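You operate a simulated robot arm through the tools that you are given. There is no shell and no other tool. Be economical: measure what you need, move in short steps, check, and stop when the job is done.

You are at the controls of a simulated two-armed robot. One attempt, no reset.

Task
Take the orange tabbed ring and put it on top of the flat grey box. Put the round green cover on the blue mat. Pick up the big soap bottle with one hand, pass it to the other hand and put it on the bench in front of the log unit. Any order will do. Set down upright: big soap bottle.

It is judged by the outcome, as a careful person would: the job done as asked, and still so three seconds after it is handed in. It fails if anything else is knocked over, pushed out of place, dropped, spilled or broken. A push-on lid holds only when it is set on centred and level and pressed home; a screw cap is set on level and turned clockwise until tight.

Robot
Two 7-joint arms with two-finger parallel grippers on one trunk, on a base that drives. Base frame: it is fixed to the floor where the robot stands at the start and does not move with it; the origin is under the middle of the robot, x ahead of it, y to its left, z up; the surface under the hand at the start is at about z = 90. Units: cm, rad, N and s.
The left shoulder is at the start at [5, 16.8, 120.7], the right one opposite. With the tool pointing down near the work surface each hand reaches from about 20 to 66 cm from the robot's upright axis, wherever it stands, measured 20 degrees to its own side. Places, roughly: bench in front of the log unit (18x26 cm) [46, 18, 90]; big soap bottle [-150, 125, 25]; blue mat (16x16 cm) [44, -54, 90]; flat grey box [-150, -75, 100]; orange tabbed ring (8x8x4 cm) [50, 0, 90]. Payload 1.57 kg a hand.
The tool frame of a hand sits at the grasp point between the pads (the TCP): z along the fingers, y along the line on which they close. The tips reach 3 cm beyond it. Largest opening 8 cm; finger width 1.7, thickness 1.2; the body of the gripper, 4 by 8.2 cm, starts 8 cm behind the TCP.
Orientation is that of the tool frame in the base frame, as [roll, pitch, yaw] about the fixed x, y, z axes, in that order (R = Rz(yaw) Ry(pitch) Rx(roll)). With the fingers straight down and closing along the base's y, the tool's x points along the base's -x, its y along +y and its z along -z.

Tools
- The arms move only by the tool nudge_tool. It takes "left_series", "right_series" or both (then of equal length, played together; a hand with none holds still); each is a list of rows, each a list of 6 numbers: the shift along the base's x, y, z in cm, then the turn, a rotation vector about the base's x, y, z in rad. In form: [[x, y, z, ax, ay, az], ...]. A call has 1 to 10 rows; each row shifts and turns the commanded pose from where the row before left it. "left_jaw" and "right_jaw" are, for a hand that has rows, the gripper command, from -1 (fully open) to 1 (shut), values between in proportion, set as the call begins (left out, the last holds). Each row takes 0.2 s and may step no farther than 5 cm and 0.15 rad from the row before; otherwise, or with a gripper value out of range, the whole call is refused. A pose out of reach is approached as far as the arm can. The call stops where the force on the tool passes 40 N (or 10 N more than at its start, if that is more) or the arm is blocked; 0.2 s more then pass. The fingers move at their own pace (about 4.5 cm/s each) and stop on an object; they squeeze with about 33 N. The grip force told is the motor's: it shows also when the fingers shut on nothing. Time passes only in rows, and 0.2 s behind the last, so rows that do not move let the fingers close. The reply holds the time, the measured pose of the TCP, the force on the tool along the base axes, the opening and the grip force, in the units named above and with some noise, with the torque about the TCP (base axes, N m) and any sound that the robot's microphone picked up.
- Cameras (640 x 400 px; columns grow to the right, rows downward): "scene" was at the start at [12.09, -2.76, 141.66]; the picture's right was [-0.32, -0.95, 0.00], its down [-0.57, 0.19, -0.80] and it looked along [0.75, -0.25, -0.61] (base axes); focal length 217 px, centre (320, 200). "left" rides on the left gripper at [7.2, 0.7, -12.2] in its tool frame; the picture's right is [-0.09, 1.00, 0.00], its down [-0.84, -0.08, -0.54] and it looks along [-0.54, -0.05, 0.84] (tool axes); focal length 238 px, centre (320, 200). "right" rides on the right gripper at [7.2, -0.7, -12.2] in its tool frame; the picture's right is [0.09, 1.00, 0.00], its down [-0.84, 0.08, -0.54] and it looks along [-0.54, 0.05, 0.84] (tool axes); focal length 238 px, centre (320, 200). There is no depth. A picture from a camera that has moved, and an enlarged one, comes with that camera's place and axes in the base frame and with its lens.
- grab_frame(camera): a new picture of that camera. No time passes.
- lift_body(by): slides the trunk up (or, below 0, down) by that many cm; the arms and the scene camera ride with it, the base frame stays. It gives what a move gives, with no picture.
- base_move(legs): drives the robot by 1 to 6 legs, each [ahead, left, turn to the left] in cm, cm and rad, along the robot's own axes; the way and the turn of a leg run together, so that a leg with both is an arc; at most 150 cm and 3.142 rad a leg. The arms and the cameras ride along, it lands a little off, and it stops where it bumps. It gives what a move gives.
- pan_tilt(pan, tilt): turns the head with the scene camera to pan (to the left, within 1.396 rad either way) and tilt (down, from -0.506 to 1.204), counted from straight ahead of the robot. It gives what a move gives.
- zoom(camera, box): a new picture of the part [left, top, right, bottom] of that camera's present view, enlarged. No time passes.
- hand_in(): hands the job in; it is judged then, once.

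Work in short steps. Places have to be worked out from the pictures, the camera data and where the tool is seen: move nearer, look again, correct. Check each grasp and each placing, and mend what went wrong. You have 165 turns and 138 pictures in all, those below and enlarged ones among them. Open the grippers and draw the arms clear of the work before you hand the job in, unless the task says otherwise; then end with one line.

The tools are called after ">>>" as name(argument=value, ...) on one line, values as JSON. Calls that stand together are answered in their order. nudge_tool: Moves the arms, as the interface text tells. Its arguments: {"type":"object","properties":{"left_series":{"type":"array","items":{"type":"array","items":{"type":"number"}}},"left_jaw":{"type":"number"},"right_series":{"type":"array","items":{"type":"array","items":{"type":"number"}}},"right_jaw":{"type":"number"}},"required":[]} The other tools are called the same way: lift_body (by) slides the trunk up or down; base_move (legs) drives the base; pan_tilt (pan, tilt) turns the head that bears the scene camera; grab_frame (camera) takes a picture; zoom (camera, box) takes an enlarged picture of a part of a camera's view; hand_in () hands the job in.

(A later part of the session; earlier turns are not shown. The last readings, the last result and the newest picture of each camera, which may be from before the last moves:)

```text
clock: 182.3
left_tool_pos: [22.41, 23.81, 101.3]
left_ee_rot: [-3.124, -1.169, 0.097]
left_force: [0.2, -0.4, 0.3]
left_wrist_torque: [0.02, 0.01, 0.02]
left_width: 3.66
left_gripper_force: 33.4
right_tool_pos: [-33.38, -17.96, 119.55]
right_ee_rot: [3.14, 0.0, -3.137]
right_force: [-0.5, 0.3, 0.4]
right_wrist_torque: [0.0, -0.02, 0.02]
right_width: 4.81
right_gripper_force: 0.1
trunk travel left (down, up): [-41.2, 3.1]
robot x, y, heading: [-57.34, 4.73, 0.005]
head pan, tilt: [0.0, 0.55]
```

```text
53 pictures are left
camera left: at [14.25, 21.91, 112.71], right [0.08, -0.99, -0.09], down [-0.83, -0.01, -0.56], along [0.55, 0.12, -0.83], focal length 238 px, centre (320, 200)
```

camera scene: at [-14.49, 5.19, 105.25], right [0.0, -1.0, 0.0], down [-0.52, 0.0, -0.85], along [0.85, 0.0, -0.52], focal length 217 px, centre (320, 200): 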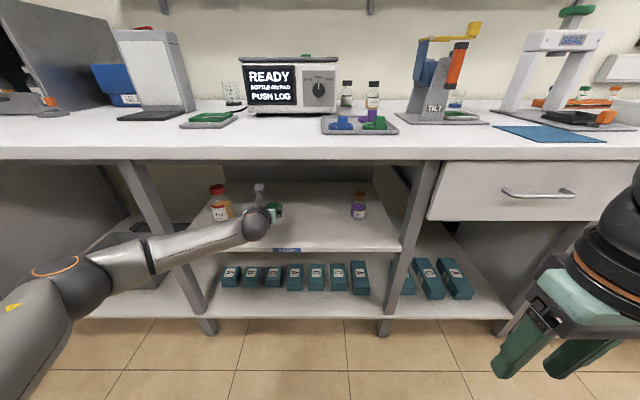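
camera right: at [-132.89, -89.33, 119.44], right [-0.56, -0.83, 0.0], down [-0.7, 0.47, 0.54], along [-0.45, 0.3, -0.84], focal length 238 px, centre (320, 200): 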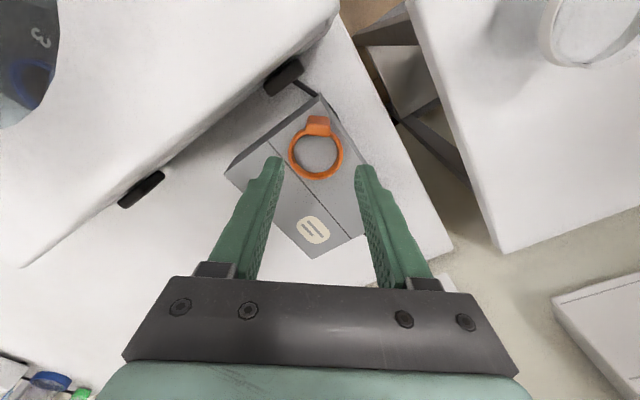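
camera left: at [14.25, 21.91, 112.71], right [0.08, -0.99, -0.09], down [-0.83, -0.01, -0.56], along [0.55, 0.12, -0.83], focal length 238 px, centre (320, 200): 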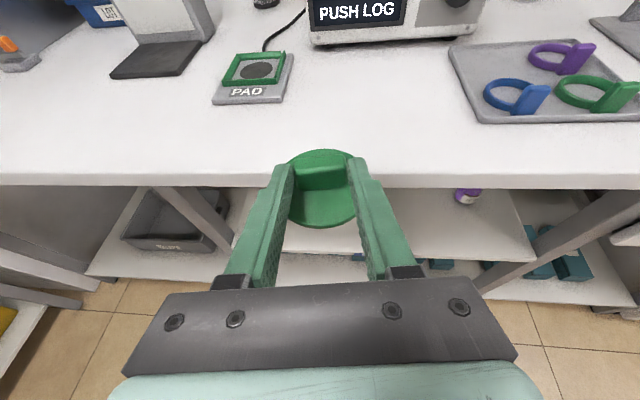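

The cover is firmly held and level. I raise 3 cm more, go slightly ahead (clear of the SPIN table) and sideways toward the blue mat.

>>> lift_body(by=3)

>>> base_move(legs=[[12, 0, 0], [0, -77, 0]])

>>> grab_frame(camera="left")

>>> grab_frame(camera="scene")

```text
clock: 183.0
left_tool_pos: [22.41, 23.72, 104.35]
left_ee_rot: [-3.124, -1.17, 0.099]
left_force: [0.9, 0.3, 0.1]
left_wrist_torque: [0.05, 0.03, -0.01]
left_width: 3.68
left_gripper_force: 33.1
right_tool_pos: [-33.47, -17.88, 122.65]
right_ee_rot: [3.139, 0.001, -3.136]
right_force: [-0.5, -0.3, -1.3]
right_wrist_torque: [0.04, 0.0, 0.02]
right_width: 4.79
right_gripper_force: 0.1
trunk travel left (down, up): [-44.2, 0.1]
robot x, y, heading: [-57.49, 4.99, 0.008]
head pan, tilt: [0.0, 0.55]
```

```text
clock: 190.9
left_tool_pos: [34.57, -50.98, 104.33]
left_ee_rot: [-3.125, -1.17, 0.109]
left_force: [0.0, 0.1, -0.5]
left_wrist_torque: [-0.01, 0.0, 0.02]
left_width: 3.69
left_gripper_force: 33.2
right_tool_pos: [-20.8, -93.28, 122.56]
right_ee_rot: [3.139, 0.001, -3.124]
right_force: [0.3, 0.3, -0.1]
right_wrist_torque: [0.02, -0.05, 0.01]
right_width: 4.79
right_gripper_force: 0.0
trunk travel left (down, up): [-44.2, 0.1]
robot x, y, heading: [-45.21, -70.48, 0.021]
head pan, tilt: [0.0, 0.55]
```

```text
52 pictures are left
camera left: at [26.37, -52.95, 115.72], right [0.09, -0.99, -0.09], down [-0.83, -0.02, -0.56], along [0.55, 0.13, -0.83], focal length 238 px, centre (320, 200)
```

left: 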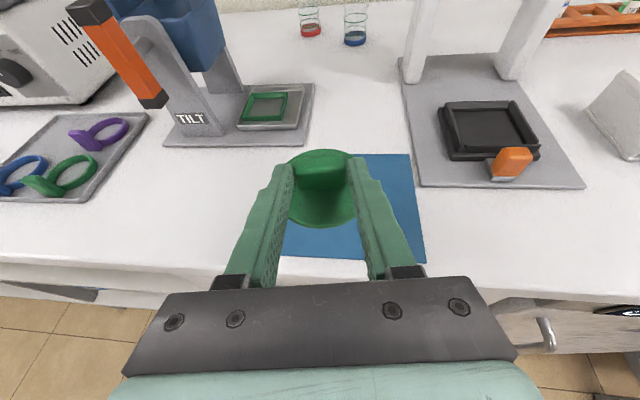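

```text
51 pictures are left
camera scene: at [-32.22, -70.47, 149.25], right [0.02, -1.0, 0.0], down [-0.52, -0.01, -0.85], along [0.85, 0.02, -0.52], focal length 217 px, centre (320, 200)
```

scene: 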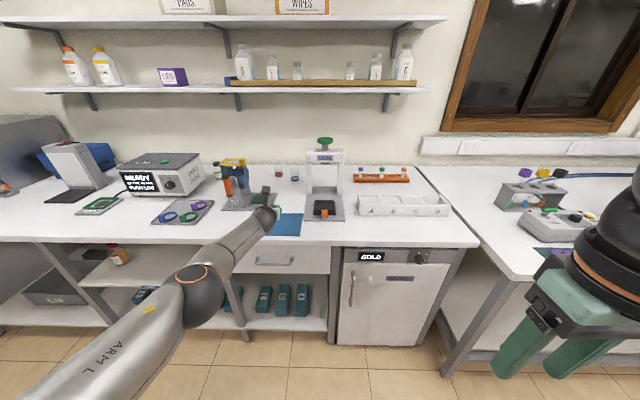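

Mat centre computes to (43.8, -53.3). I bring the held cover over it with the base (7 ahead, 2.5 right).

>>> base_move(legs=[[7, -2.7, 0]])

>>> lift_body(by=-8.5)

>>> grab_frame(camera="left")

>>> zoom(camera="scene", box=[200, 180, 360, 280])

```text
clock: 191.9
left_tool_pos: [41.67, -53.63, 104.27]
left_ee_rot: [-3.123, -1.169, 0.108]
left_force: [-0.8, 0.0, -0.5]
left_wrist_torque: [0.01, -0.01, 0.0]
left_width: 3.69
left_gripper_force: 33.1
right_tool_pos: [-13.73, -95.91, 122.49]
right_ee_rot: [3.139, 0.003, -3.124]
right_force: [-0.3, 0.1, -0.9]
right_wrist_torque: [0.01, -0.03, 0.0]
right_width: 4.8
right_gripper_force: 0.0
trunk travel left (down, up): [-44.2, 0.1]
robot x, y, heading: [-37.58, -72.96, 0.017]
head pan, tilt: [0.0, 0.55]
```

```text
clock: 193.2
left_tool_pos: [41.64, -53.6, 95.84]
left_ee_rot: [-3.125, -1.17, 0.108]
left_force: [-0.5, 0.1, 0.1]
left_wrist_torque: [-0.02, 0.06, 0.0]
left_width: 3.71
left_gripper_force: 32.9
right_tool_pos: [-13.81, -95.78, 114.01]
right_ee_rot: [3.138, 0.001, -3.124]
right_force: [0.3, 0.3, 0.6]
right_wrist_torque: [-0.02, 0.02, -0.01]
right_width: 4.77
right_gripper_force: 0.1
trunk travel left (down, up): [-35.7, 8.6]
robot x, y, heading: [-38.17, -73.35, 0.016]
head pan, tilt: [0.0, 0.55]
```

```text
50 pictures are left
camera left: at [33.45, -55.54, 107.23], right [0.09, -0.99, -0.09], down [-0.83, -0.02, -0.56], along [0.55, 0.13, -0.82], focal length 238 px, centre (320, 200)
```

left: 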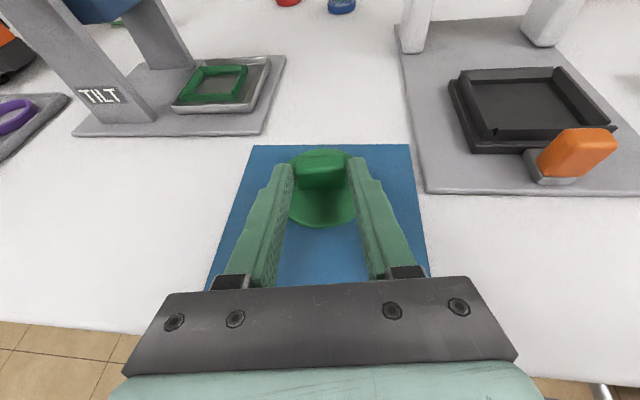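

```text
4.00 times, centred on (280, 230) of scene
camera zoom: at [-25.16, -72.99, 140.76], right [0.02, -1.0, 0.0], down [-0.52, -0.01, -0.85], along [0.85, 0.01, -0.52], focal length 870 px, centre (480, 80)
```

zoom: 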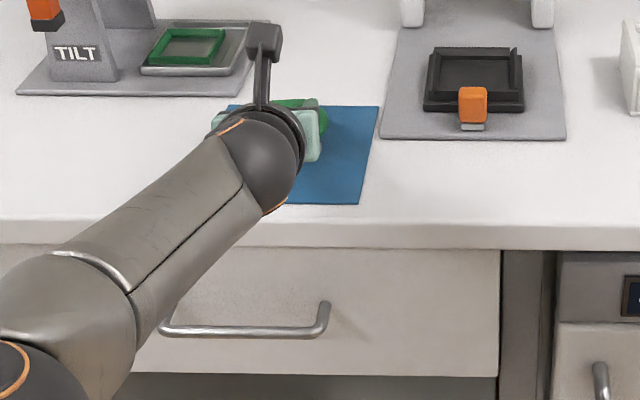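

The cover is over the mat. I lower in small arm steps until contact.

>>> nudge_tool(left_series=[[0, 0, -0.6, 0, 0, 0], [0, 0, -0.5, 0, 0, 0], [0, 0, -0.4, 0, 0, 0], [0, 0, -0.3, 0, 0, 0]])

>>> nudge_tool(left_series=[[0, 0, -0.2, 0, 0, 0], [0, 0, -0.2, 0, 0, 0], [0, 0, -0.2, 0, 0, 0], [0, 0, -0.2, 0, 0, 0]])

```text
clock: 194.2
left_tool_pos: [41.2, -53.37, 94.64]
left_ee_rot: [-3.123, -1.18, 0.104]
left_force: [5.6, -4.0, 21.8]
left_wrist_torque: [-0.2, -0.43, -0.04]
left_width: 3.7
left_gripper_force: 33.0
left hand out of reach, approached as far as the arm can: row 2, 4
right_tool_pos: [-14.0, -96.02, 114.16]
right_ee_rot: [3.138, 0.003, -3.124]
right_force: [0.1, -0.7, 0.0]
right_wrist_torque: [-0.03, 0.03, -0.01]
right_width: 4.82
right_gripper_force: 0.0
trunk travel left (down, up): [-35.7, 8.6]
robot x, y, heading: [-38.21, -73.3, 0.018]
head pan, tilt: [0.0, 0.55]
```

```text
clock: 195.2
left_tool_pos: [40.96, -53.22, 94.31]
left_ee_rot: [-3.126, -1.181, 0.109]
left_force: [4.3, -7.2, 24.3]
left_wrist_torque: [-0.2, -0.59, -0.08]
left_width: 3.72
left_gripper_force: 32.8
left hand out of reach, approached as far as the arm can: row 3
right_tool_pos: [-14.03, -96.07, 114.15]
right_ee_rot: [3.138, 0.005, -3.125]
right_force: [-0.1, 0.0, -0.8]
right_wrist_torque: [0.01, 0.02, 0.01]
right_width: 4.8
right_gripper_force: 0.1
trunk travel left (down, up): [-35.7, 8.6]
robot x, y, heading: [-37.91, -73.35, 0.014]
head pan, tilt: [0.0, 0.55]
```

Contact at about z 94.5 with 24 N. I look before releasing.

>>> zoom(camera="left", box=[200, 120, 440, 300])

>>> zoom(camera="scene", box=[220, 180, 340, 260])

```text
2.22 times, centred on (320, 210) of left
camera zoom: at [32.72, -55.13, 105.58], right [0.09, -0.99, -0.09], down [-0.82, -0.02, -0.57], along [0.56, 0.12, -0.82], focal length 530 px, centre (320, 178)
```

zoom: 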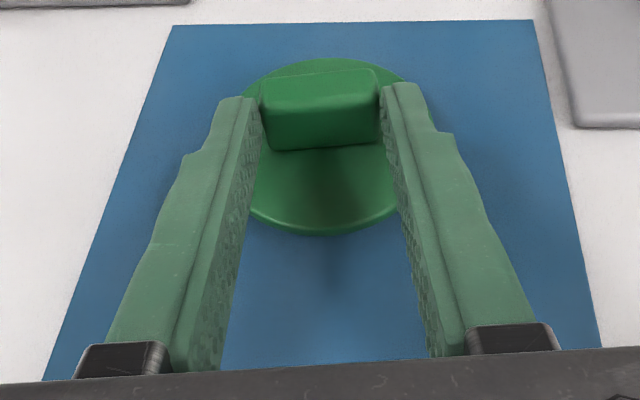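

```text
5.00 times, centred on (280, 220) of scene
camera zoom: at [-25.46, -73.17, 140.79], right [0.02, -1.0, 0.0], down [-0.52, -0.01, -0.85], along [0.85, 0.02, -0.52], focal length 1087 px, centre (520, 100)
```

zoom: 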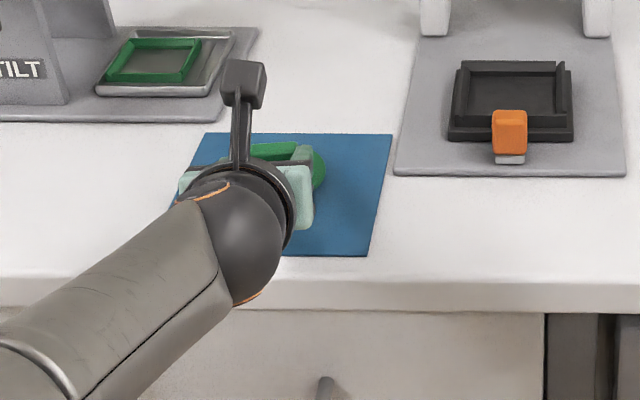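

It looks seated flat on the mat. I ease up slightly, open, and lift away.

>>> nudge_tool(left_series=[[0, 0, 0.2, 0, 0, 0], [0, 0, 0.1, 0, 0, 0]])

>>> nudge_tool(left_series=[[0, 0, 0, 0, 0, 0], [0, 0, 0, 0, 0, 0], [0, 0, 0, 0, 0, 0]], left_jaw=-0.4)

>>> lift_body(by=6)

>>> grab_frame(camera="left")

```text
clock: 195.8
left_tool_pos: [40.96, -53.18, 94.35]
left_ee_rot: [-3.122, -1.18, 0.109]
left_force: [5.3, -5.8, 22.4]
left_wrist_torque: [-0.17, -0.7, -0.13]
left_width: 3.69
left_gripper_force: 33.1
right_tool_pos: [-14.06, -95.96, 114.06]
right_ee_rot: [3.139, 0.004, -3.123]
right_force: [-0.1, 0.1, 0.2]
right_wrist_torque: [0.01, 0.01, -0.03]
right_width: 4.78
right_gripper_force: 0.0
trunk travel left (down, up): [-35.7, 8.6]
robot x, y, heading: [-38.08, -73.0, 0.015]
head pan, tilt: [0.0, 0.55]
```

```text
clock: 196.6
left_tool_pos: [40.95, -52.96, 93.59]
left_ee_rot: [-3.124, -1.169, 0.111]
left_force: [0.6, 1.4, 6.1]
left_wrist_torque: [-0.07, -0.12, 0.06]
left_width: 5.44
left_gripper_force: 0.0
right_tool_pos: [-13.83, -95.84, 114.07]
right_ee_rot: [3.139, 0.004, -3.124]
right_force: [0.0, 0.0, 0.1]
right_wrist_torque: [0.07, 0.03, 0.02]
right_width: 4.82
right_gripper_force: 0.1
trunk travel left (down, up): [-35.7, 8.6]
robot x, y, heading: [-37.95, -73.68, 0.016]
head pan, tilt: [0.0, 0.55]
```

```text
clock: 197.6
left_tool_pos: [40.92, -53.0, 99.42]
left_ee_rot: [-3.125, -1.168, 0.107]
left_force: [0.7, -1.1, -0.3]
left_wrist_torque: [0.01, 0.02, 0.02]
left_width: 5.59
left_gripper_force: 0.1
right_tool_pos: [-13.8, -95.96, 120.04]
right_ee_rot: [-3.141, 0.002, -3.126]
right_force: [0.8, -0.8, -1.1]
right_wrist_torque: [-0.01, -0.04, -0.05]
right_width: 4.82
right_gripper_force: 0.0
trunk travel left (down, up): [-41.7, 2.6]
robot x, y, heading: [-37.89, -73.09, 0.016]
head pan, tilt: [0.0, 0.55]
```

```text
46 pictures are left
camera left: at [32.83, -55.01, 110.87], right [0.09, -0.99, -0.09], down [-0.83, -0.02, -0.56], along [0.55, 0.13, -0.83], focal length 238 px, centre (320, 200)
```

left: 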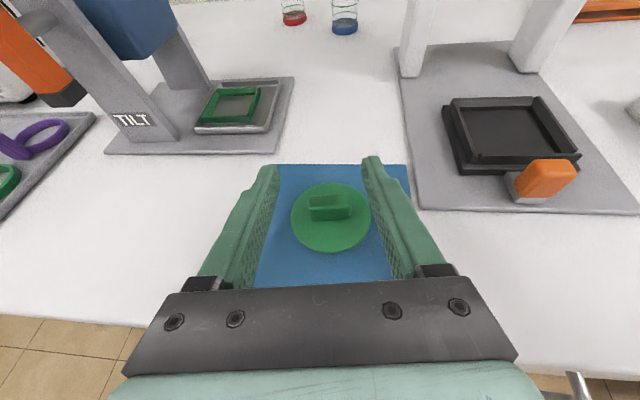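

The cover lies flat on the mat. Now the soap bottle: I draw the left hand back, drive left along the aisle to the corner, and turn to face the corner table.

>>> nudge_tool(left_series=[[0, 0, 4, 0, 0, 0], [-4.5, 0, 0, 0, 0, 0], [-4.5, 0, 0, 0, 0, 0], [-4.5, 0, 0, 0, 0, 0], [-4.5, 0, 0, 0, 0, 0], [-4.5, 0, 0, 0, 0, 0], [-4.5, 0, 0, 0, 0, 0]], left_jaw=-1)

>>> base_move(legs=[[-5, 0, 0], [0, 143, 0], [0, 0, 1.57]])

>>> pan_tilt(pan=0.6, tilt=0.7)

>>> grab_frame(camera="scene")

```text
clock: 199.2
left_tool_pos: [40.36, -55.27, 98.46]
left_ee_rot: [-3.123, -1.17, 0.107]
left_force: [0.3, -0.6, 0.8]
left_wrist_torque: [0.04, 0.03, 0.02]
left_width: 8.03
left_gripper_force: 0.1
left hand out of reach, approached as far as the arm can: row 1, 2, 3, 4, 5, 6, 7
right_tool_pos: [-13.88, -95.85, 120.14]
right_ee_rot: [3.14, 0.003, -3.124]
right_force: [-0.5, 0.2, -0.4]
right_wrist_torque: [0.0, 0.01, 0.02]
right_width: 4.81
right_gripper_force: 0.0
trunk travel left (down, up): [-41.7, 2.6]
robot x, y, heading: [-37.84, -73.62, 0.016]
head pan, tilt: [0.0, 0.55]
```

```text
clock: 215.8
left_tool_pos: [-34.35, 155.37, 98.88]
left_ee_rot: [3.092, -1.173, 1.333]
left_force: [11.7, -0.8, 1.0]
left_wrist_torque: [-0.05, 0.07, 0.22]
left_width: 7.0
left_gripper_force: 0.2
right_tool_pos: [-17.53, 92.32, 119.92]
right_ee_rot: [3.138, 0.001, -1.887]
right_force: [-0.5, 0.7, 1.1]
right_wrist_torque: [0.0, -0.02, 0.03]
right_width: 4.78
right_gripper_force: 0.1
trunk travel left (down, up): [-41.7, 2.6]
robot x, y, heading: [-46.94, 77.05, 1.259]
head pan, tilt: [0.0, 0.55]
stopped in leg 3: the force on the tool passed its limit at 52 N (the readings are from after the stop); the commanded pose is now the measured one
```

```text
clock: 216.8
left_tool_pos: [-34.64, 155.57, 98.91]
left_ee_rot: [3.101, -1.172, 1.332]
left_force: [16.6, 0.0, 1.5]
left_wrist_torque: [-0.03, 0.15, 0.34]
left_width: 6.55
left_gripper_force: 0.1
right_tool_pos: [-17.43, 92.47, 120.03]
right_ee_rot: [3.137, 0.001, -1.885]
right_force: [0.3, 0.2, 0.1]
right_wrist_torque: [0.02, 0.01, 0.03]
right_width: 4.8
right_gripper_force: 0.1
trunk travel left (down, up): [-41.7, 2.6]
robot x, y, heading: [-46.72, 76.6, 1.255]
head pan, tilt: [0.6, 0.7]
```

```text
45 pictures are left
camera scene: at [-48.0, 88.91, 145.44], right [0.96, 0.28, 0.0], down [0.18, -0.62, -0.77], along [-0.22, 0.73, -0.64], focal length 217 px, centre (320, 200)
```

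scene: 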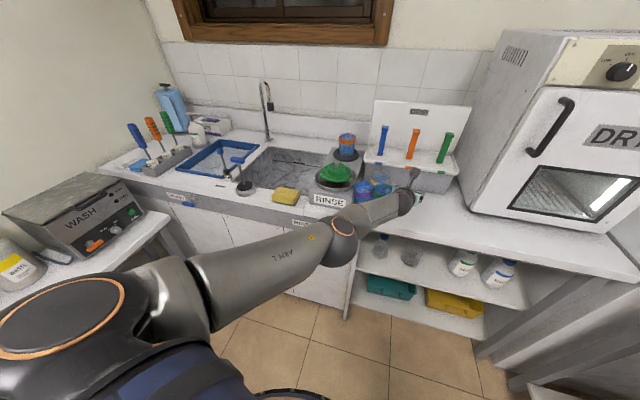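

The left hand had not retracted (all rows out of reach), and it has swept into something on the drip counter: my mistake for batching those calls. I stop and look at what it touches before any move.

>>> grab_frame(camera="left")

>>> zoom(camera="scene", box=[300, 120, 480, 250])

```text
44 pictures are left
camera left: at [-36.41, 147.13, 110.15], right [0.95, -0.31, -0.07], down [-0.29, -0.77, -0.56], along [0.12, 0.55, -0.82], focal length 238 px, centre (320, 200)
```

left: 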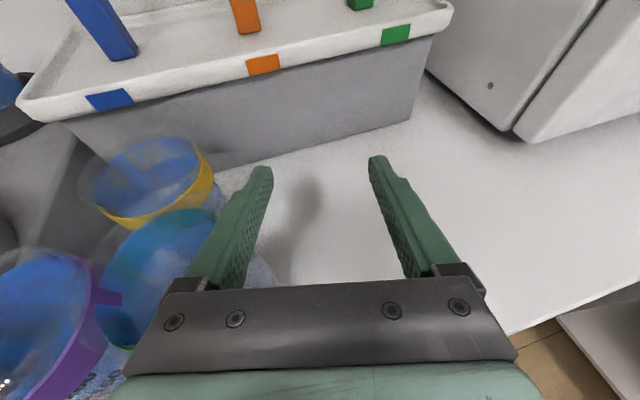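

```text
3.08 times, centred on (390, 185) of scene
camera zoom: at [-48.0, 88.91, 145.44], right [0.96, 0.28, 0.0], down [0.18, -0.62, -0.77], along [-0.22, 0.73, -0.64], focal length 669 px, centre (105, 246)
```

zoom: 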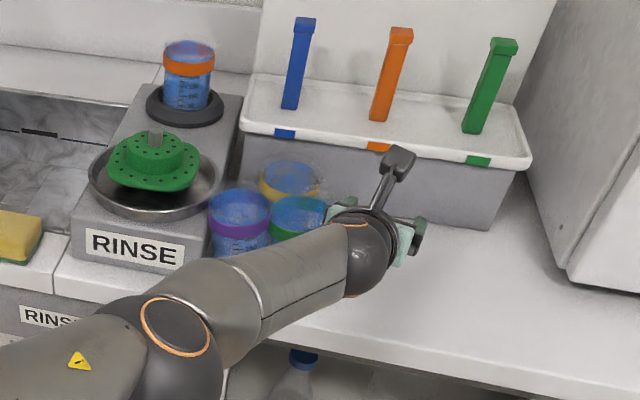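

The three banded cups have been pushed together against RINSE but appear upright; I have to put them back. Their original spots, from my earlier picture, were about purple (-44,154.5), green (-31,153), yellow (-18,153.5). First I turn the base slightly back to take the hand off them.

>>> base_move(legs=[[0, 0, -0.1]])

>>> nudge_tool(left_series=[[0, -1.5, 1, 0, 0, 0], [0, -1.5, 1, 0, 0, 0], [0, -1.5, 1, 0, 0, 0]])

>>> grab_frame(camera="left")

```text
clock: 217.8
left_tool_pos: [-27.04, 154.13, 98.73]
left_ee_rot: [3.102, -1.172, 1.235]
left_force: [0.1, -0.6, -0.3]
left_wrist_torque: [0.04, 0.01, 0.03]
left_width: 8.02
left_gripper_force: 0.2
right_tool_pos: [-16.14, 89.32, 120.06]
right_ee_rot: [3.14, 0.0, -1.988]
right_force: [0.5, -0.3, 0.3]
right_wrist_torque: [0.01, -0.02, 0.0]
right_width: 4.82
right_gripper_force: 0.1
trunk travel left (down, up): [-41.7, 2.6]
robot x, y, heading: [-46.86, 77.01, 1.153]
head pan, tilt: [0.6, 0.7]
```

```text
clock: 218.6
left_tool_pos: [-26.42, 150.97, 101.55]
left_ee_rot: [3.107, -1.176, 1.238]
left_force: [-0.2, -0.5, 0.8]
left_wrist_torque: [-0.08, 0.04, -0.03]
left_width: 8.02
left_gripper_force: 0.0
left hand out of reach, approached as far as the arm can: row 1, 2
right_tool_pos: [-16.18, 89.32, 119.99]
right_ee_rot: [3.137, 0.002, -1.987]
right_force: [1.1, 0.6, 0.0]
right_wrist_torque: [0.05, 0.01, -0.01]
right_width: 4.82
right_gripper_force: 0.0
trunk travel left (down, up): [-41.7, 2.6]
robot x, y, heading: [-46.87, 76.95, 1.151]
head pan, tilt: [0.6, 0.7]
```

```text
42 pictures are left
camera left: at [-28.92, 142.72, 112.86], right [0.92, -0.39, -0.07], down [-0.36, -0.74, -0.57], along [0.17, 0.55, -0.82], focal length 238 px, centre (320, 200)
```

left: 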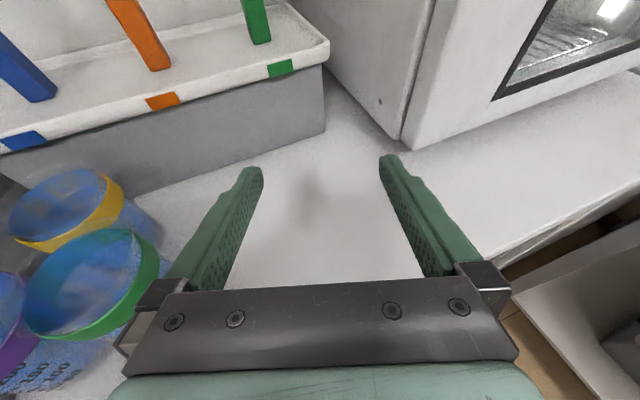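

The hand is free and the cups stay upright. I retract the left hand back and up in small steps, checking that it really moves.

>>> nudge_tool(left_series=[[-1, -2.5, 2, 0, 0, 0], [-1, -2.5, 2, 0, 0, 0], [-1, -2.5, 2, 0, 0, 0], [-1, -2.5, 2, 0, 0, 0], [-1, -2.5, 2, 0, 0, 0], [-1, -2.5, 2, 0, 0, 0], [-1, -2.5, 2, 0, 0, 0], [-1, -2.5, 2, 0, 0, 0], [-1, -2.5, 2, 0, 0, 0], [-1, -2.5, 2, 0, 0, 0]])

```text
clock: 220.8
left_tool_pos: [-36.15, 125.93, 121.32]
left_ee_rot: [3.105, -1.171, 1.234]
left_force: [0.1, 0.8, 0.2]
left_wrist_torque: [-0.02, 0.0, 0.03]
left_width: 8.0
left_gripper_force: 0.2
right_tool_pos: [-16.27, 89.25, 120.07]
right_ee_rot: [3.139, 0.003, -1.99]
right_force: [-0.5, -0.1, 1.2]
right_wrist_torque: [0.01, -0.03, 0.02]
right_width: 4.81
right_gripper_force: 0.0
trunk travel left (down, up): [-41.7, 2.6]
robot x, y, heading: [-47.03, 77.03, 1.152]
head pan, tilt: [0.6, 0.7]
```

Retracted. I fold it further back/left while pitching it partly down, so that it stays clear of the counter.

>>> nudge_tool(left_series=[[-2.7, -3, 0, -0.14, 0.05, 0], [-2.7, -3, 0, -0.14, 0.05, 0], [-2.7, -3, 0, -0.14, 0.05, 0], [-2.7, -3, 0, -0.14, 0.05, 0], [-2.7, -3, 0, -0.14, 0.05, 0]])

>>> pan_tilt(pan=0.25, tilt=0.75)

>>> grab_frame(camera="scene")

```text
clock: 222.0
left_tool_pos: [-49.79, 111.06, 121.25]
left_ee_rot: [3.105, -0.428, 1.232]
left_force: [0.1, -1.2, 0.6]
left_wrist_torque: [0.01, 0.01, -0.04]
left_width: 8.01
left_gripper_force: 0.1
right_tool_pos: [-16.28, 89.28, 120.21]
right_ee_rot: [3.141, 0.002, -1.988]
right_force: [-0.1, -0.5, 0.7]
right_wrist_torque: [0.01, 0.02, 0.0]
right_width: 4.78
right_gripper_force: 0.1
trunk travel left (down, up): [-41.7, 2.6]
robot x, y, heading: [-47.03, 76.98, 1.156]
head pan, tilt: [0.6, 0.7]
```

```text
clock: 222.8
left_tool_pos: [-49.82, 111.27, 121.14]
left_ee_rot: [3.105, -0.43, 1.232]
left_force: [-0.1, -0.1, 0.6]
left_wrist_torque: [0.0, -0.01, 0.01]
left_width: 8.02
left_gripper_force: 0.0
right_tool_pos: [-16.26, 89.36, 120.16]
right_ee_rot: [3.141, 0.002, -1.989]
right_force: [-0.4, 0.3, 0.4]
right_wrist_torque: [0.01, 0.0, -0.02]
right_width: 4.8
right_gripper_force: 0.0
trunk travel left (down, up): [-41.7, 2.6]
robot x, y, heading: [-46.71, 76.88, 1.156]
head pan, tilt: [0.25, 0.75]
```

```text
41 pictures are left
camera scene: at [-44.09, 88.81, 145.01], right [0.99, -0.17, 0.0], down [-0.11, -0.67, -0.73], along [0.12, 0.72, -0.68], focal length 217 px, centre (320, 200)
```

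scene: 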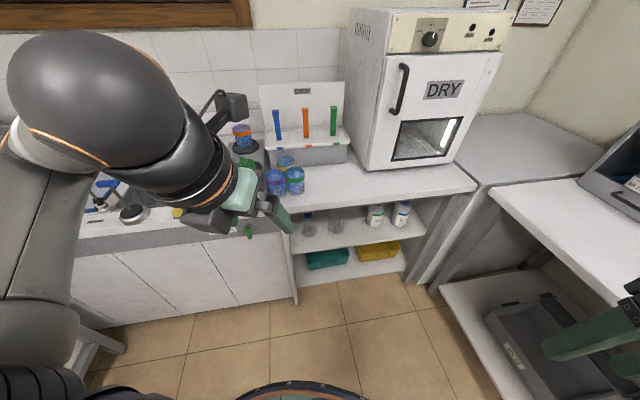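

The cups are visible, upright. I square up to the counter: turn to face +y, and approach to about (-52, 98).

>>> base_move(legs=[[0, 0, 0.414], [20, 5, 0]])

>>> pan_tilt(pan=-0.1, tilt=0.8)

>>> grab_frame(camera="scene")

```text
clock: 225.7
left_tool_pos: [-68.24, 127.07, 121.18]
left_ee_rot: [3.106, -0.429, 1.647]
left_force: [0.4, 0.0, 0.8]
left_wrist_torque: [0.03, -0.05, 0.03]
left_width: 7.99
left_gripper_force: 0.1
right_tool_pos: [-28.81, 120.73, 119.99]
right_ee_rot: [3.14, 0.001, -1.571]
right_force: [0.0, -0.2, 0.1]
right_wrist_torque: [0.02, 0.01, 0.01]
right_width: 4.79
right_gripper_force: 0.0
trunk travel left (down, up): [-41.7, 2.6]
robot x, y, heading: [-51.99, 96.85, 1.573]
head pan, tilt: [0.25, 0.75]
```

```text
clock: 226.5
left_tool_pos: [-68.1, 126.94, 121.2]
left_ee_rot: [3.106, -0.427, 1.646]
left_force: [-0.2, 0.1, -0.5]
left_wrist_torque: [0.02, 0.04, 0.03]
left_width: 8.03
left_gripper_force: 0.1
right_tool_pos: [-28.71, 120.78, 120.1]
right_ee_rot: [3.139, 0.003, -1.571]
right_force: [-0.4, -0.2, 0.1]
right_wrist_torque: [0.01, -0.01, -0.02]
right_width: 4.78
right_gripper_force: 0.1
trunk travel left (down, up): [-41.7, 2.6]
robot x, y, heading: [-52.17, 96.81, 1.571]
head pan, tilt: [-0.099, 0.799]
```

```text
40 pictures are left
camera scene: at [-51.17, 108.98, 144.61], right [1.0, -0.1, 0.0], down [-0.07, -0.71, -0.7], along [0.07, 0.69, -0.72], focal length 217 px, centre (320, 200)
```

scene: 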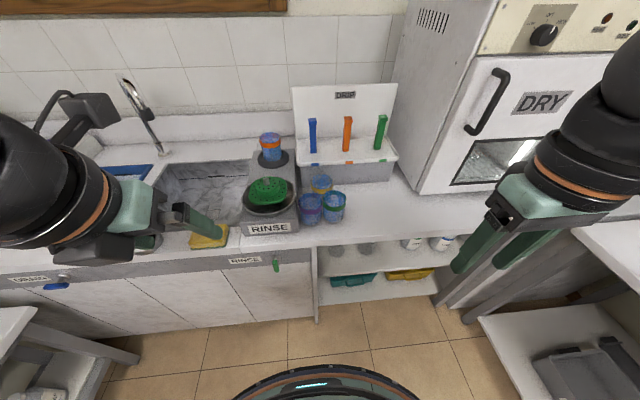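

I enlarge the cup area to measure where they are now, using the DRIP tray tabs as landmarks for the original spots.

>>> zoom(camera="scene", box=[230, 120, 430, 245])

```text
3.20 times, centred on (330, 182) of scene
camera zoom: at [-51.17, 108.98, 144.61], right [1.0, -0.1, 0.0], down [-0.07, -0.71, -0.7], along [0.07, 0.69, -0.72], focal length 696 px, centre (288, 256)
```

zoom: 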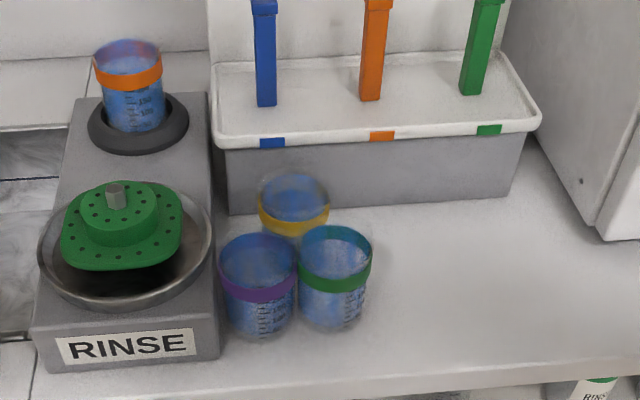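

Measured: cup diameter about 6.9, rim z about 99. Green is now at (-42.2,153), yellow (-45.3,160.8), purple (-49.4,152.3); originals (two views agree) green (-32,152.5), yellow (-19,152.2), purple (-45,152.7). I will pinch each cup's wall from above with the right hand; first green.

>>> nudge_tool(right_series=[[-1.5, 4.5, 0, 0, 0, 0], [-1.5, 4.5, 0, 0, 0, 0], [-1.5, 4.5, 0, 0, 0, 0], [-1.5, 4.5, 0, 0, 0, 0], [-1.5, 4.5, 0, 0, 0, 0], [-1.3, 4.5, 0, 0, 0, 0], [-1.3, 4.5, 0, 0, 0, 0], [0, 0.7, -4, 0, 0, 0]], right_jaw=0)

>>> grab_frame(camera="right")

```text
clock: 228.3
left_tool_pos: [-68.04, 126.99, 121.24]
left_ee_rot: [3.105, -0.431, 1.648]
left_force: [-0.2, 0.3, 0.5]
left_wrist_torque: [-0.01, -0.03, 0.01]
left_width: 7.99
left_gripper_force: 0.2
right_tool_pos: [-38.77, 152.51, 115.84]
right_ee_rot: [3.14, 0.0, -1.571]
right_force: [0.2, 0.4, 0.0]
right_wrist_torque: [-0.03, 0.02, -0.03]
right_width: 3.97
right_gripper_force: 0.1
trunk travel left (down, up): [-41.7, 2.6]
robot x, y, heading: [-52.04, 96.9, 1.569]
head pan, tilt: [-0.099, 0.799]
```

```text
38 pictures are left
camera right: at [-38.06, 145.39, 128.1], right [-1.0, -0.09, 0.0], down [-0.08, 0.84, 0.54], along [-0.05, 0.54, -0.84], focal length 238 px, centre (320, 200)
```

right: 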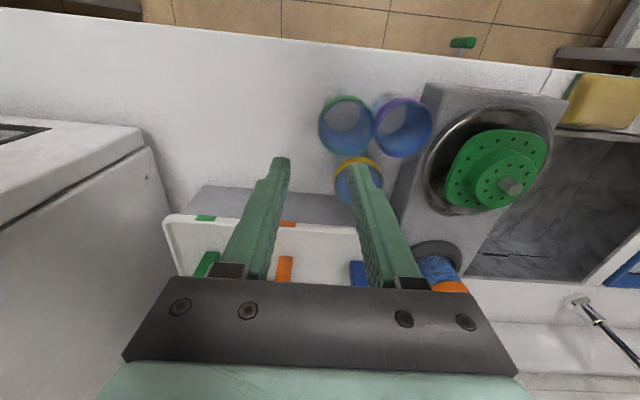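

The view confirms green at (-42, 152.7). The hand is placed over its right wall; I descend so one finger goes inside, one outside.

>>> nudge_tool(right_series=[[0.1, 0.2, -4, 0, 0, 0], [0, 0, -4, 0, 0, 0], [0, 0, -4, 0, 0, 0]])

>>> grab_frame(camera="right")

```text
clock: 229.1
left_tool_pos: [-68.23, 126.88, 121.29]
left_ee_rot: [3.107, -0.43, 1.645]
left_force: [0.1, 0.2, -0.3]
left_wrist_torque: [0.0, 0.0, 0.01]
left_width: 8.01
left_gripper_force: 0.1
right_tool_pos: [-38.91, 152.85, 103.78]
right_ee_rot: [3.14, 0.003, -1.57]
right_force: [-0.4, 0.8, -0.5]
right_wrist_torque: [-0.01, -0.02, 0.02]
right_width: 4.0
right_gripper_force: 0.2
trunk travel left (down, up): [-41.7, 2.6]
robot x, y, heading: [-51.79, 96.76, 1.572]
head pan, tilt: [-0.099, 0.799]
```

```text
37 pictures are left
camera right: at [-38.11, 145.69, 116.04], right [-1.0, -0.09, 0.0], down [-0.08, 0.84, 0.54], along [-0.05, 0.54, -0.84], focal length 238 px, centre (320, 200)
```

right: 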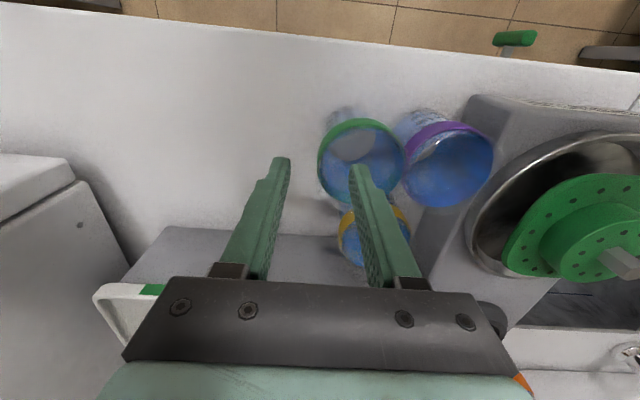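

The inner finger is over the inside of the green cup. Down 4.3, then close.

>>> nudge_tool(right_series=[[0, 0, -2.3, 0, 0, 0], [0, 0, -2, 0, 0, 0]])

>>> nudge_tool(right_series=[[0, 0, 0, 0, 0, 0], [0, 0, 0, 0, 0, 0], [0, 0, 0, 0, 0, 0]], right_jaw=1)

>>> nudge_tool(right_series=[[0, 0, 0.7, 0, 0, 0], [0, 0, 0.8, 0, 0, 0]])

>>> grab_frame(camera="right")

```text
clock: 229.7
left_tool_pos: [-68.22, 126.99, 121.32]
left_ee_rot: [3.105, -0.429, 1.648]
left_force: [0.9, -0.1, 0.3]
left_wrist_torque: [-0.03, -0.04, 0.01]
left_width: 7.99
left_gripper_force: 0.1
right_tool_pos: [-38.73, 152.95, 99.67]
right_ee_rot: [3.14, 0.002, -1.57]
right_force: [0.1, 0.2, 0.0]
right_wrist_torque: [0.07, -0.04, 0.03]
right_width: 3.99
right_gripper_force: 0.0
trunk travel left (down, up): [-41.7, 2.6]
robot x, y, heading: [-51.89, 97.02, 1.572]
head pan, tilt: [-0.099, 0.799]
```

```text
clock: 230.5
left_tool_pos: [-68.17, 127.09, 121.15]
left_ee_rot: [3.106, -0.43, 1.649]
left_force: [0.1, 0.0, -0.5]
left_wrist_torque: [0.0, -0.01, 0.06]
left_width: 7.99
left_gripper_force: 0.0
right_tool_pos: [-38.71, 152.95, 99.68]
right_ee_rot: [3.14, 0.001, -1.57]
right_force: [-0.6, 1.3, -0.3]
right_wrist_torque: [0.0, 0.0, 0.02]
right_width: 0.25
right_gripper_force: 19.5
trunk travel left (down, up): [-41.7, 2.6]
robot x, y, heading: [-51.83, 96.91, 1.571]
head pan, tilt: [-0.099, 0.799]
```

```text
clock: 231.1
left_tool_pos: [-68.27, 126.97, 121.08]
left_ee_rot: [3.105, -0.429, 1.648]
left_force: [0.6, -0.2, 0.0]
left_wrist_torque: [0.01, -0.01, 0.02]
left_width: 8.0
left_gripper_force: 0.0
right_tool_pos: [-38.74, 153.16, 101.21]
right_ee_rot: [3.139, 0.001, -1.57]
right_force: [1.0, -0.2, -1.0]
right_wrist_torque: [-0.02, -0.02, 0.01]
right_width: 0.22
right_gripper_force: 24.2
trunk travel left (down, up): [-41.7, 2.6]
robot x, y, heading: [-51.85, 96.98, 1.574]
head pan, tilt: [-0.099, 0.799]
```

```text
36 pictures are left
camera right: at [-38.08, 145.88, 113.44], right [-1.0, -0.09, 0.0], down [-0.08, 0.84, 0.54], along [-0.05, 0.54, -0.84], focal length 238 px, centre (320, 200)
```

right: 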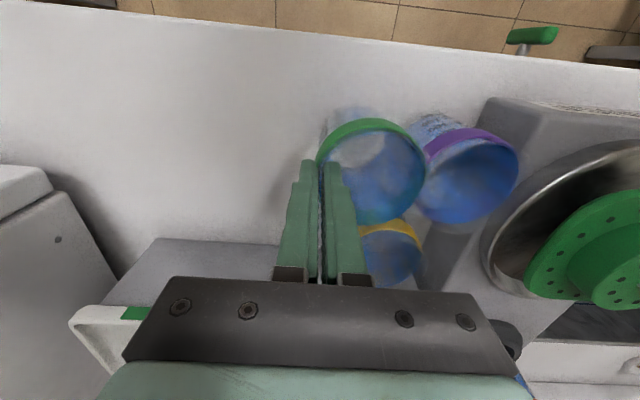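

The green cup's wall is gripped. I carry it 10 cm in +x to its original spot and set it down.

>>> nudge_tool(right_series=[[3, -0.2, 0, 0, 0, 0], [3, -0.2, 0, 0, 0, 0], [3, -0.1, 0, 0, 0, 0], [1.1, 0, 0, 0, 0, 0], [0, 0, -0.8, 0, 0, 0], [0, 0, -0.6, 0, 0, 0]])

>>> nudge_tool(right_series=[[0, 0, 0, 0, 0, 0], [0, 0, 0, 0, 0, 0], [0, 0, 0, 0, 0, 0]], right_jaw=0)

>>> nudge_tool(right_series=[[0, 0, 4, 0, 0, 0], [0, 0, 4, 0, 0, 0], [0, 0, 4, 0, 0, 0]])

>>> grab_frame(camera="right")

```text
clock: 232.5
left_tool_pos: [-68.2, 127.03, 121.19]
left_ee_rot: [3.104, -0.428, 1.646]
left_force: [0.0, 0.2, 0.3]
left_wrist_torque: [-0.02, -0.03, 0.02]
left_width: 8.0
left_gripper_force: 0.2
right_tool_pos: [-28.6, 152.74, 99.85]
right_ee_rot: [3.141, 0.001, -1.571]
right_force: [0.0, 0.3, 0.3]
right_wrist_torque: [0.02, -0.04, 0.01]
right_width: 0.21
right_gripper_force: 23.4
trunk travel left (down, up): [-41.7, 2.6]
robot x, y, heading: [-52.05, 96.87, 1.571]
head pan, tilt: [-0.099, 0.799]
```

```text
clock: 233.3
left_tool_pos: [-68.32, 126.88, 121.28]
left_ee_rot: [3.105, -0.429, 1.649]
left_force: [-0.3, -0.5, -0.7]
left_wrist_torque: [0.03, 0.02, -0.03]
left_width: 8.01
left_gripper_force: 0.0
right_tool_pos: [-28.74, 152.68, 99.96]
right_ee_rot: [3.139, 0.0, -1.57]
right_force: [0.5, 0.2, 0.0]
right_wrist_torque: [-0.04, -0.03, 0.0]
right_width: 3.98
right_gripper_force: 0.3
trunk travel left (down, up): [-41.7, 2.6]
robot x, y, heading: [-51.75, 97.26, 1.574]
head pan, tilt: [-0.099, 0.799]
```

```text
clock: 234.1
left_tool_pos: [-68.36, 127.08, 121.14]
left_ee_rot: [3.105, -0.428, 1.647]
left_force: [0.1, -0.3, 0.5]
left_wrist_torque: [0.02, 0.0, 0.01]
left_width: 8.01
left_gripper_force: 0.0
right_tool_pos: [-28.65, 152.72, 111.96]
right_ee_rot: [3.141, 0.001, -1.57]
right_force: [-0.5, 0.2, -1.0]
right_wrist_torque: [-0.01, 0.04, 0.01]
right_width: 4.02
right_gripper_force: 0.1
trunk travel left (down, up): [-41.7, 2.6]
robot x, y, heading: [-51.58, 96.89, 1.57]
head pan, tilt: [-0.099, 0.799]
```

```text
35 pictures are left
camera right: at [-27.86, 145.45, 124.08], right [-1.0, -0.09, 0.0], down [-0.08, 0.84, 0.54], along [-0.05, 0.54, -0.84], focal length 238 px, centre (320, 200)
```

right: 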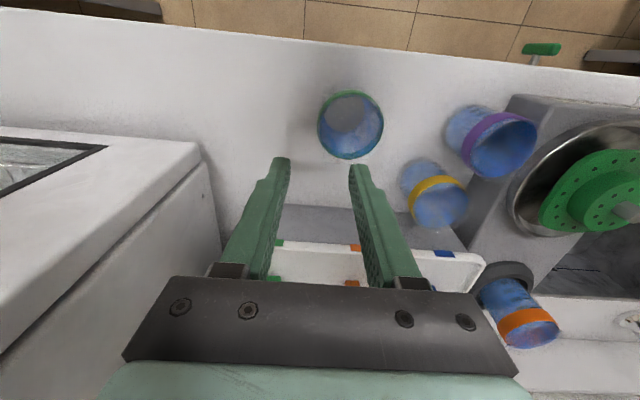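

Green is restored at (-31.6,152). Next yellow at (-44.3,160.2): I go over its right wall.

>>> nudge_tool(right_series=[[-3.1, 1.9, 0, 0, 0, 0], [-3.1, 1.9, 0, 0, 0, 0], [-3.1, 1.9, 0, 0, 0, 0], [-3.0, 1.8, 0, 0, 0, 0], [0, 0, -4, 0, 0, 0], [0, 0, -3.5, 0, 0, 0]])

>>> grab_frame(camera="right")

```text
clock: 235.5
left_tool_pos: [-68.17, 127.06, 121.21]
left_ee_rot: [3.104, -0.429, 1.648]
left_force: [-0.3, 0.0, -0.8]
left_wrist_torque: [0.0, -0.03, 0.03]
left_width: 8.03
left_gripper_force: 0.1
right_tool_pos: [-40.12, 158.28, 104.03]
right_ee_rot: [3.14, 0.002, -1.571]
right_force: [-0.4, -0.1, 0.7]
right_wrist_torque: [0.0, -0.02, 0.01]
right_width: 4.0
right_gripper_force: 0.1
right hand out of reach, approached as far as the arm can: row 4
trunk travel left (down, up): [-41.7, 2.6]
robot x, y, heading: [-52.03, 97.02, 1.569]
head pan, tilt: [-0.099, 0.799]
```

```text
34 pictures are left
camera right: at [-39.42, 151.24, 116.22], right [-1.0, -0.09, 0.0], down [-0.08, 0.84, 0.54], along [-0.05, 0.54, -0.84], focal length 238 px, centre (320, 200)
```

right: 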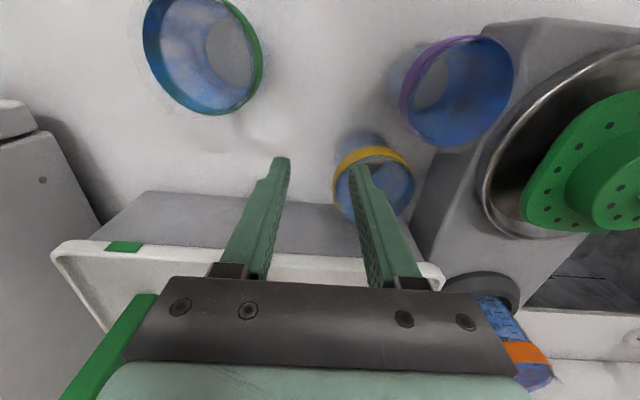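

The arm needs 2 cm more reach; I move the base 2 cm ahead and shift 1.2 cm to -x, then look.

>>> base_move(legs=[[2, 0, 0]])

>>> nudge_tool(right_series=[[-1.2, 0, 0, 0, 0, 0]])

>>> grab_frame(camera="right")

```text
clock: 236.3
left_tool_pos: [-68.31, 128.92, 121.19]
left_ee_rot: [3.105, -0.427, 1.647]
left_force: [-0.6, 0.7, -0.8]
left_wrist_torque: [-0.02, 0.0, -0.03]
left_width: 8.02
left_gripper_force: 0.1
right_tool_pos: [-40.06, 160.52, 103.99]
right_ee_rot: [3.14, 0.003, -1.571]
right_force: [0.3, -0.3, -0.8]
right_wrist_torque: [-0.07, 0.04, 0.01]
right_width: 4.0
right_gripper_force: 0.0
trunk travel left (down, up): [-41.7, 2.6]
robot x, y, heading: [-51.88, 99.29, 1.571]
head pan, tilt: [-0.099, 0.799]
```

```text
clock: 236.7
left_tool_pos: [-68.28, 128.91, 121.3]
left_ee_rot: [3.105, -0.43, 1.647]
left_force: [-0.3, -0.3, 0.9]
left_wrist_torque: [-0.04, -0.02, 0.01]
left_width: 7.99
left_gripper_force: 0.0
right_tool_pos: [-41.49, 160.17, 104.07]
right_ee_rot: [3.14, 0.001, -1.571]
right_force: [-0.4, 0.6, -0.5]
right_wrist_torque: [0.03, 0.0, -0.01]
right_width: 4.0
right_gripper_force: 0.0
trunk travel left (down, up): [-41.7, 2.6]
robot x, y, heading: [-52.01, 98.91, 1.571]
head pan, tilt: [-0.099, 0.799]
```

```text
33 pictures are left
camera right: at [-40.7, 153.12, 116.2], right [-1.0, -0.09, 0.0], down [-0.08, 0.84, 0.54], along [-0.05, 0.54, -0.84], focal length 238 px, centre (320, 200)
```

right: 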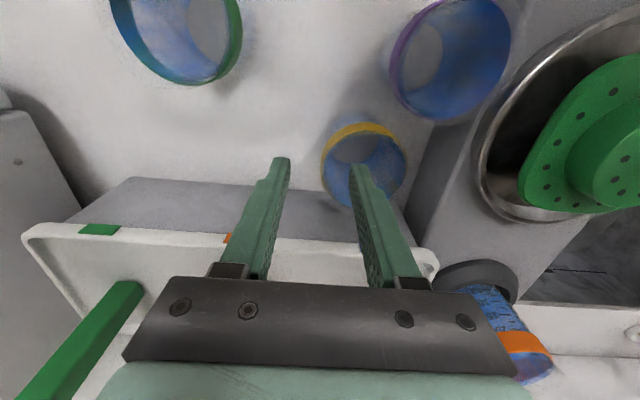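

The finger is inside the yellow cup. Down, pinch, and lift it 13 cm so that it passes clear over the green one.

>>> nudge_tool(right_series=[[0, 0, -2.3, 0, 0, 0], [0, 0, -2, 0, 0, 0]])

>>> nudge_tool(right_series=[[0, 0, 0, 0, 0, 0], [0, 0, 0, 0, 0, 0], [0, 0, 0, 0, 0, 0]], right_jaw=1)

>>> nudge_tool(right_series=[[0, 0, 1, 0, 0, 0], [0, -1, 3, 0, 0, 0], [0, -1, 3, 0, 0, 0], [0, -1, 3, 0, 0, 0], [0, 0, 3, 0, 0, 0]])

>>> grab_frame(camera="right")

```text
clock: 237.3
left_tool_pos: [-68.24, 128.93, 121.23]
left_ee_rot: [3.105, -0.429, 1.646]
left_force: [-0.4, -0.3, 0.0]
left_wrist_torque: [-0.01, -0.01, 0.03]
left_width: 8.0
left_gripper_force: 0.0
right_tool_pos: [-41.31, 160.3, 99.84]
right_ee_rot: [3.139, 0.002, -1.57]
right_force: [-0.1, -0.9, 0.6]
right_wrist_torque: [0.0, -0.01, 0.0]
right_width: 4.0
right_gripper_force: 0.1
trunk travel left (down, up): [-41.7, 2.6]
robot x, y, heading: [-51.58, 99.1, 1.568]
head pan, tilt: [-0.099, 0.799]
```

```text
clock: 238.1
left_tool_pos: [-68.13, 128.97, 121.18]
left_ee_rot: [3.104, -0.429, 1.646]
left_force: [0.0, 0.0, -0.5]
left_wrist_torque: [-0.02, -0.01, 0.0]
left_width: 7.98
left_gripper_force: 0.1
right_tool_pos: [-41.25, 160.29, 99.68]
right_ee_rot: [3.141, 0.002, -1.571]
right_force: [-0.3, -0.6, -1.1]
right_wrist_torque: [-0.01, -0.03, 0.0]
right_width: 0.53
right_gripper_force: 20.9
trunk travel left (down, up): [-41.7, 2.6]
robot x, y, heading: [-51.71, 98.91, 1.566]
head pan, tilt: [-0.099, 0.799]
```

```text
clock: 239.3
left_tool_pos: [-68.28, 129.01, 121.28]
left_ee_rot: [3.106, -0.43, 1.646]
left_force: [-0.8, 0.1, -0.2]
left_wrist_torque: [-0.02, -0.01, 0.0]
left_width: 7.99
left_gripper_force: 0.1
right_tool_pos: [-41.25, 157.54, 112.73]
right_ee_rot: [3.139, 0.001, -1.571]
right_force: [0.6, 0.2, -1.1]
right_wrist_torque: [0.0, -0.08, -0.02]
right_width: 0.5
right_gripper_force: 25.2
trunk travel left (down, up): [-41.7, 2.6]
robot x, y, heading: [-51.69, 98.97, 1.572]
head pan, tilt: [-0.099, 0.799]
```

```text
32 pictures are left
camera right: at [-40.51, 150.37, 124.91], right [-1.0, -0.09, 0.0], down [-0.08, 0.84, 0.54], along [-0.05, 0.54, -0.84], focal length 238 px, centre (320, 200)
```

right: 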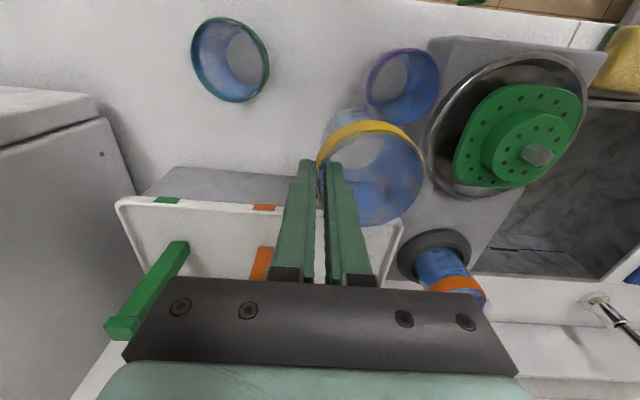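

Yellow is held. I slide the base right 12 cm, then move the cup over its spot.

>>> base_move(legs=[[0, -12, 0]])

>>> nudge_tool(right_series=[[4, -1.4, 0, 0, 0, 0], [4, -1.4, 0, 0, 0, 0], [4, -1.4, 0, 0, 0, 0], [1.5, -1.1, 0, 0, 0, 0]])

>>> grab_frame(camera="right")

```text
clock: 241.0
left_tool_pos: [-56.11, 128.88, 121.17]
left_ee_rot: [3.107, -0.43, 1.645]
left_force: [0.1, 0.7, 0.3]
left_wrist_torque: [0.0, 0.01, 0.02]
left_width: 8.01
left_gripper_force: 0.0
right_tool_pos: [-29.06, 157.5, 112.6]
right_ee_rot: [3.141, 0.003, -1.572]
right_force: [-1.4, -0.1, -1.0]
right_wrist_torque: [0.0, -0.03, -0.01]
right_width: 0.49
right_gripper_force: 25.2
trunk travel left (down, up): [-41.7, 2.6]
robot x, y, heading: [-39.91, 99.05, 1.567]
head pan, tilt: [-0.099, 0.799]
```

```text
clock: 242.0
left_tool_pos: [-56.15, 128.96, 121.22]
left_ee_rot: [3.104, -0.429, 1.645]
left_force: [0.3, -0.4, -0.6]
left_wrist_torque: [0.0, -0.01, 0.01]
left_width: 8.0
left_gripper_force: 0.1
right_tool_pos: [-15.74, 152.02, 112.47]
right_ee_rot: [3.141, 0.001, -1.571]
right_force: [-1.0, 1.1, -1.2]
right_wrist_torque: [0.01, -0.06, 0.05]
right_width: 0.49
right_gripper_force: 24.8
trunk travel left (down, up): [-41.7, 2.6]
robot x, y, heading: [-39.78, 98.83, 1.571]
head pan, tilt: [-0.099, 0.799]
```

```text
31 pictures are left
camera right: at [-14.96, 144.82, 124.6], right [-1.0, -0.09, 0.0], down [-0.08, 0.84, 0.54], along [-0.05, 0.54, -0.84], focal length 238 px, centre (320, 200)
```

right: 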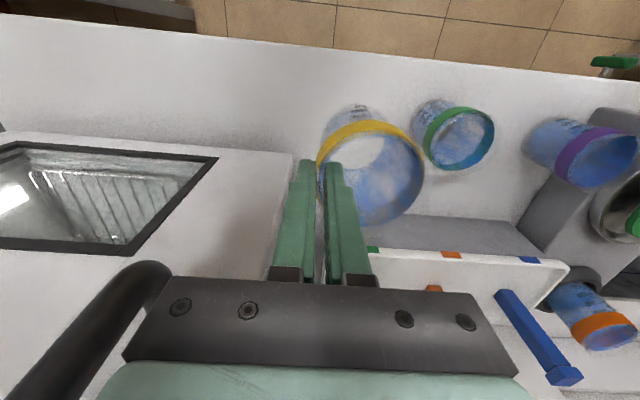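

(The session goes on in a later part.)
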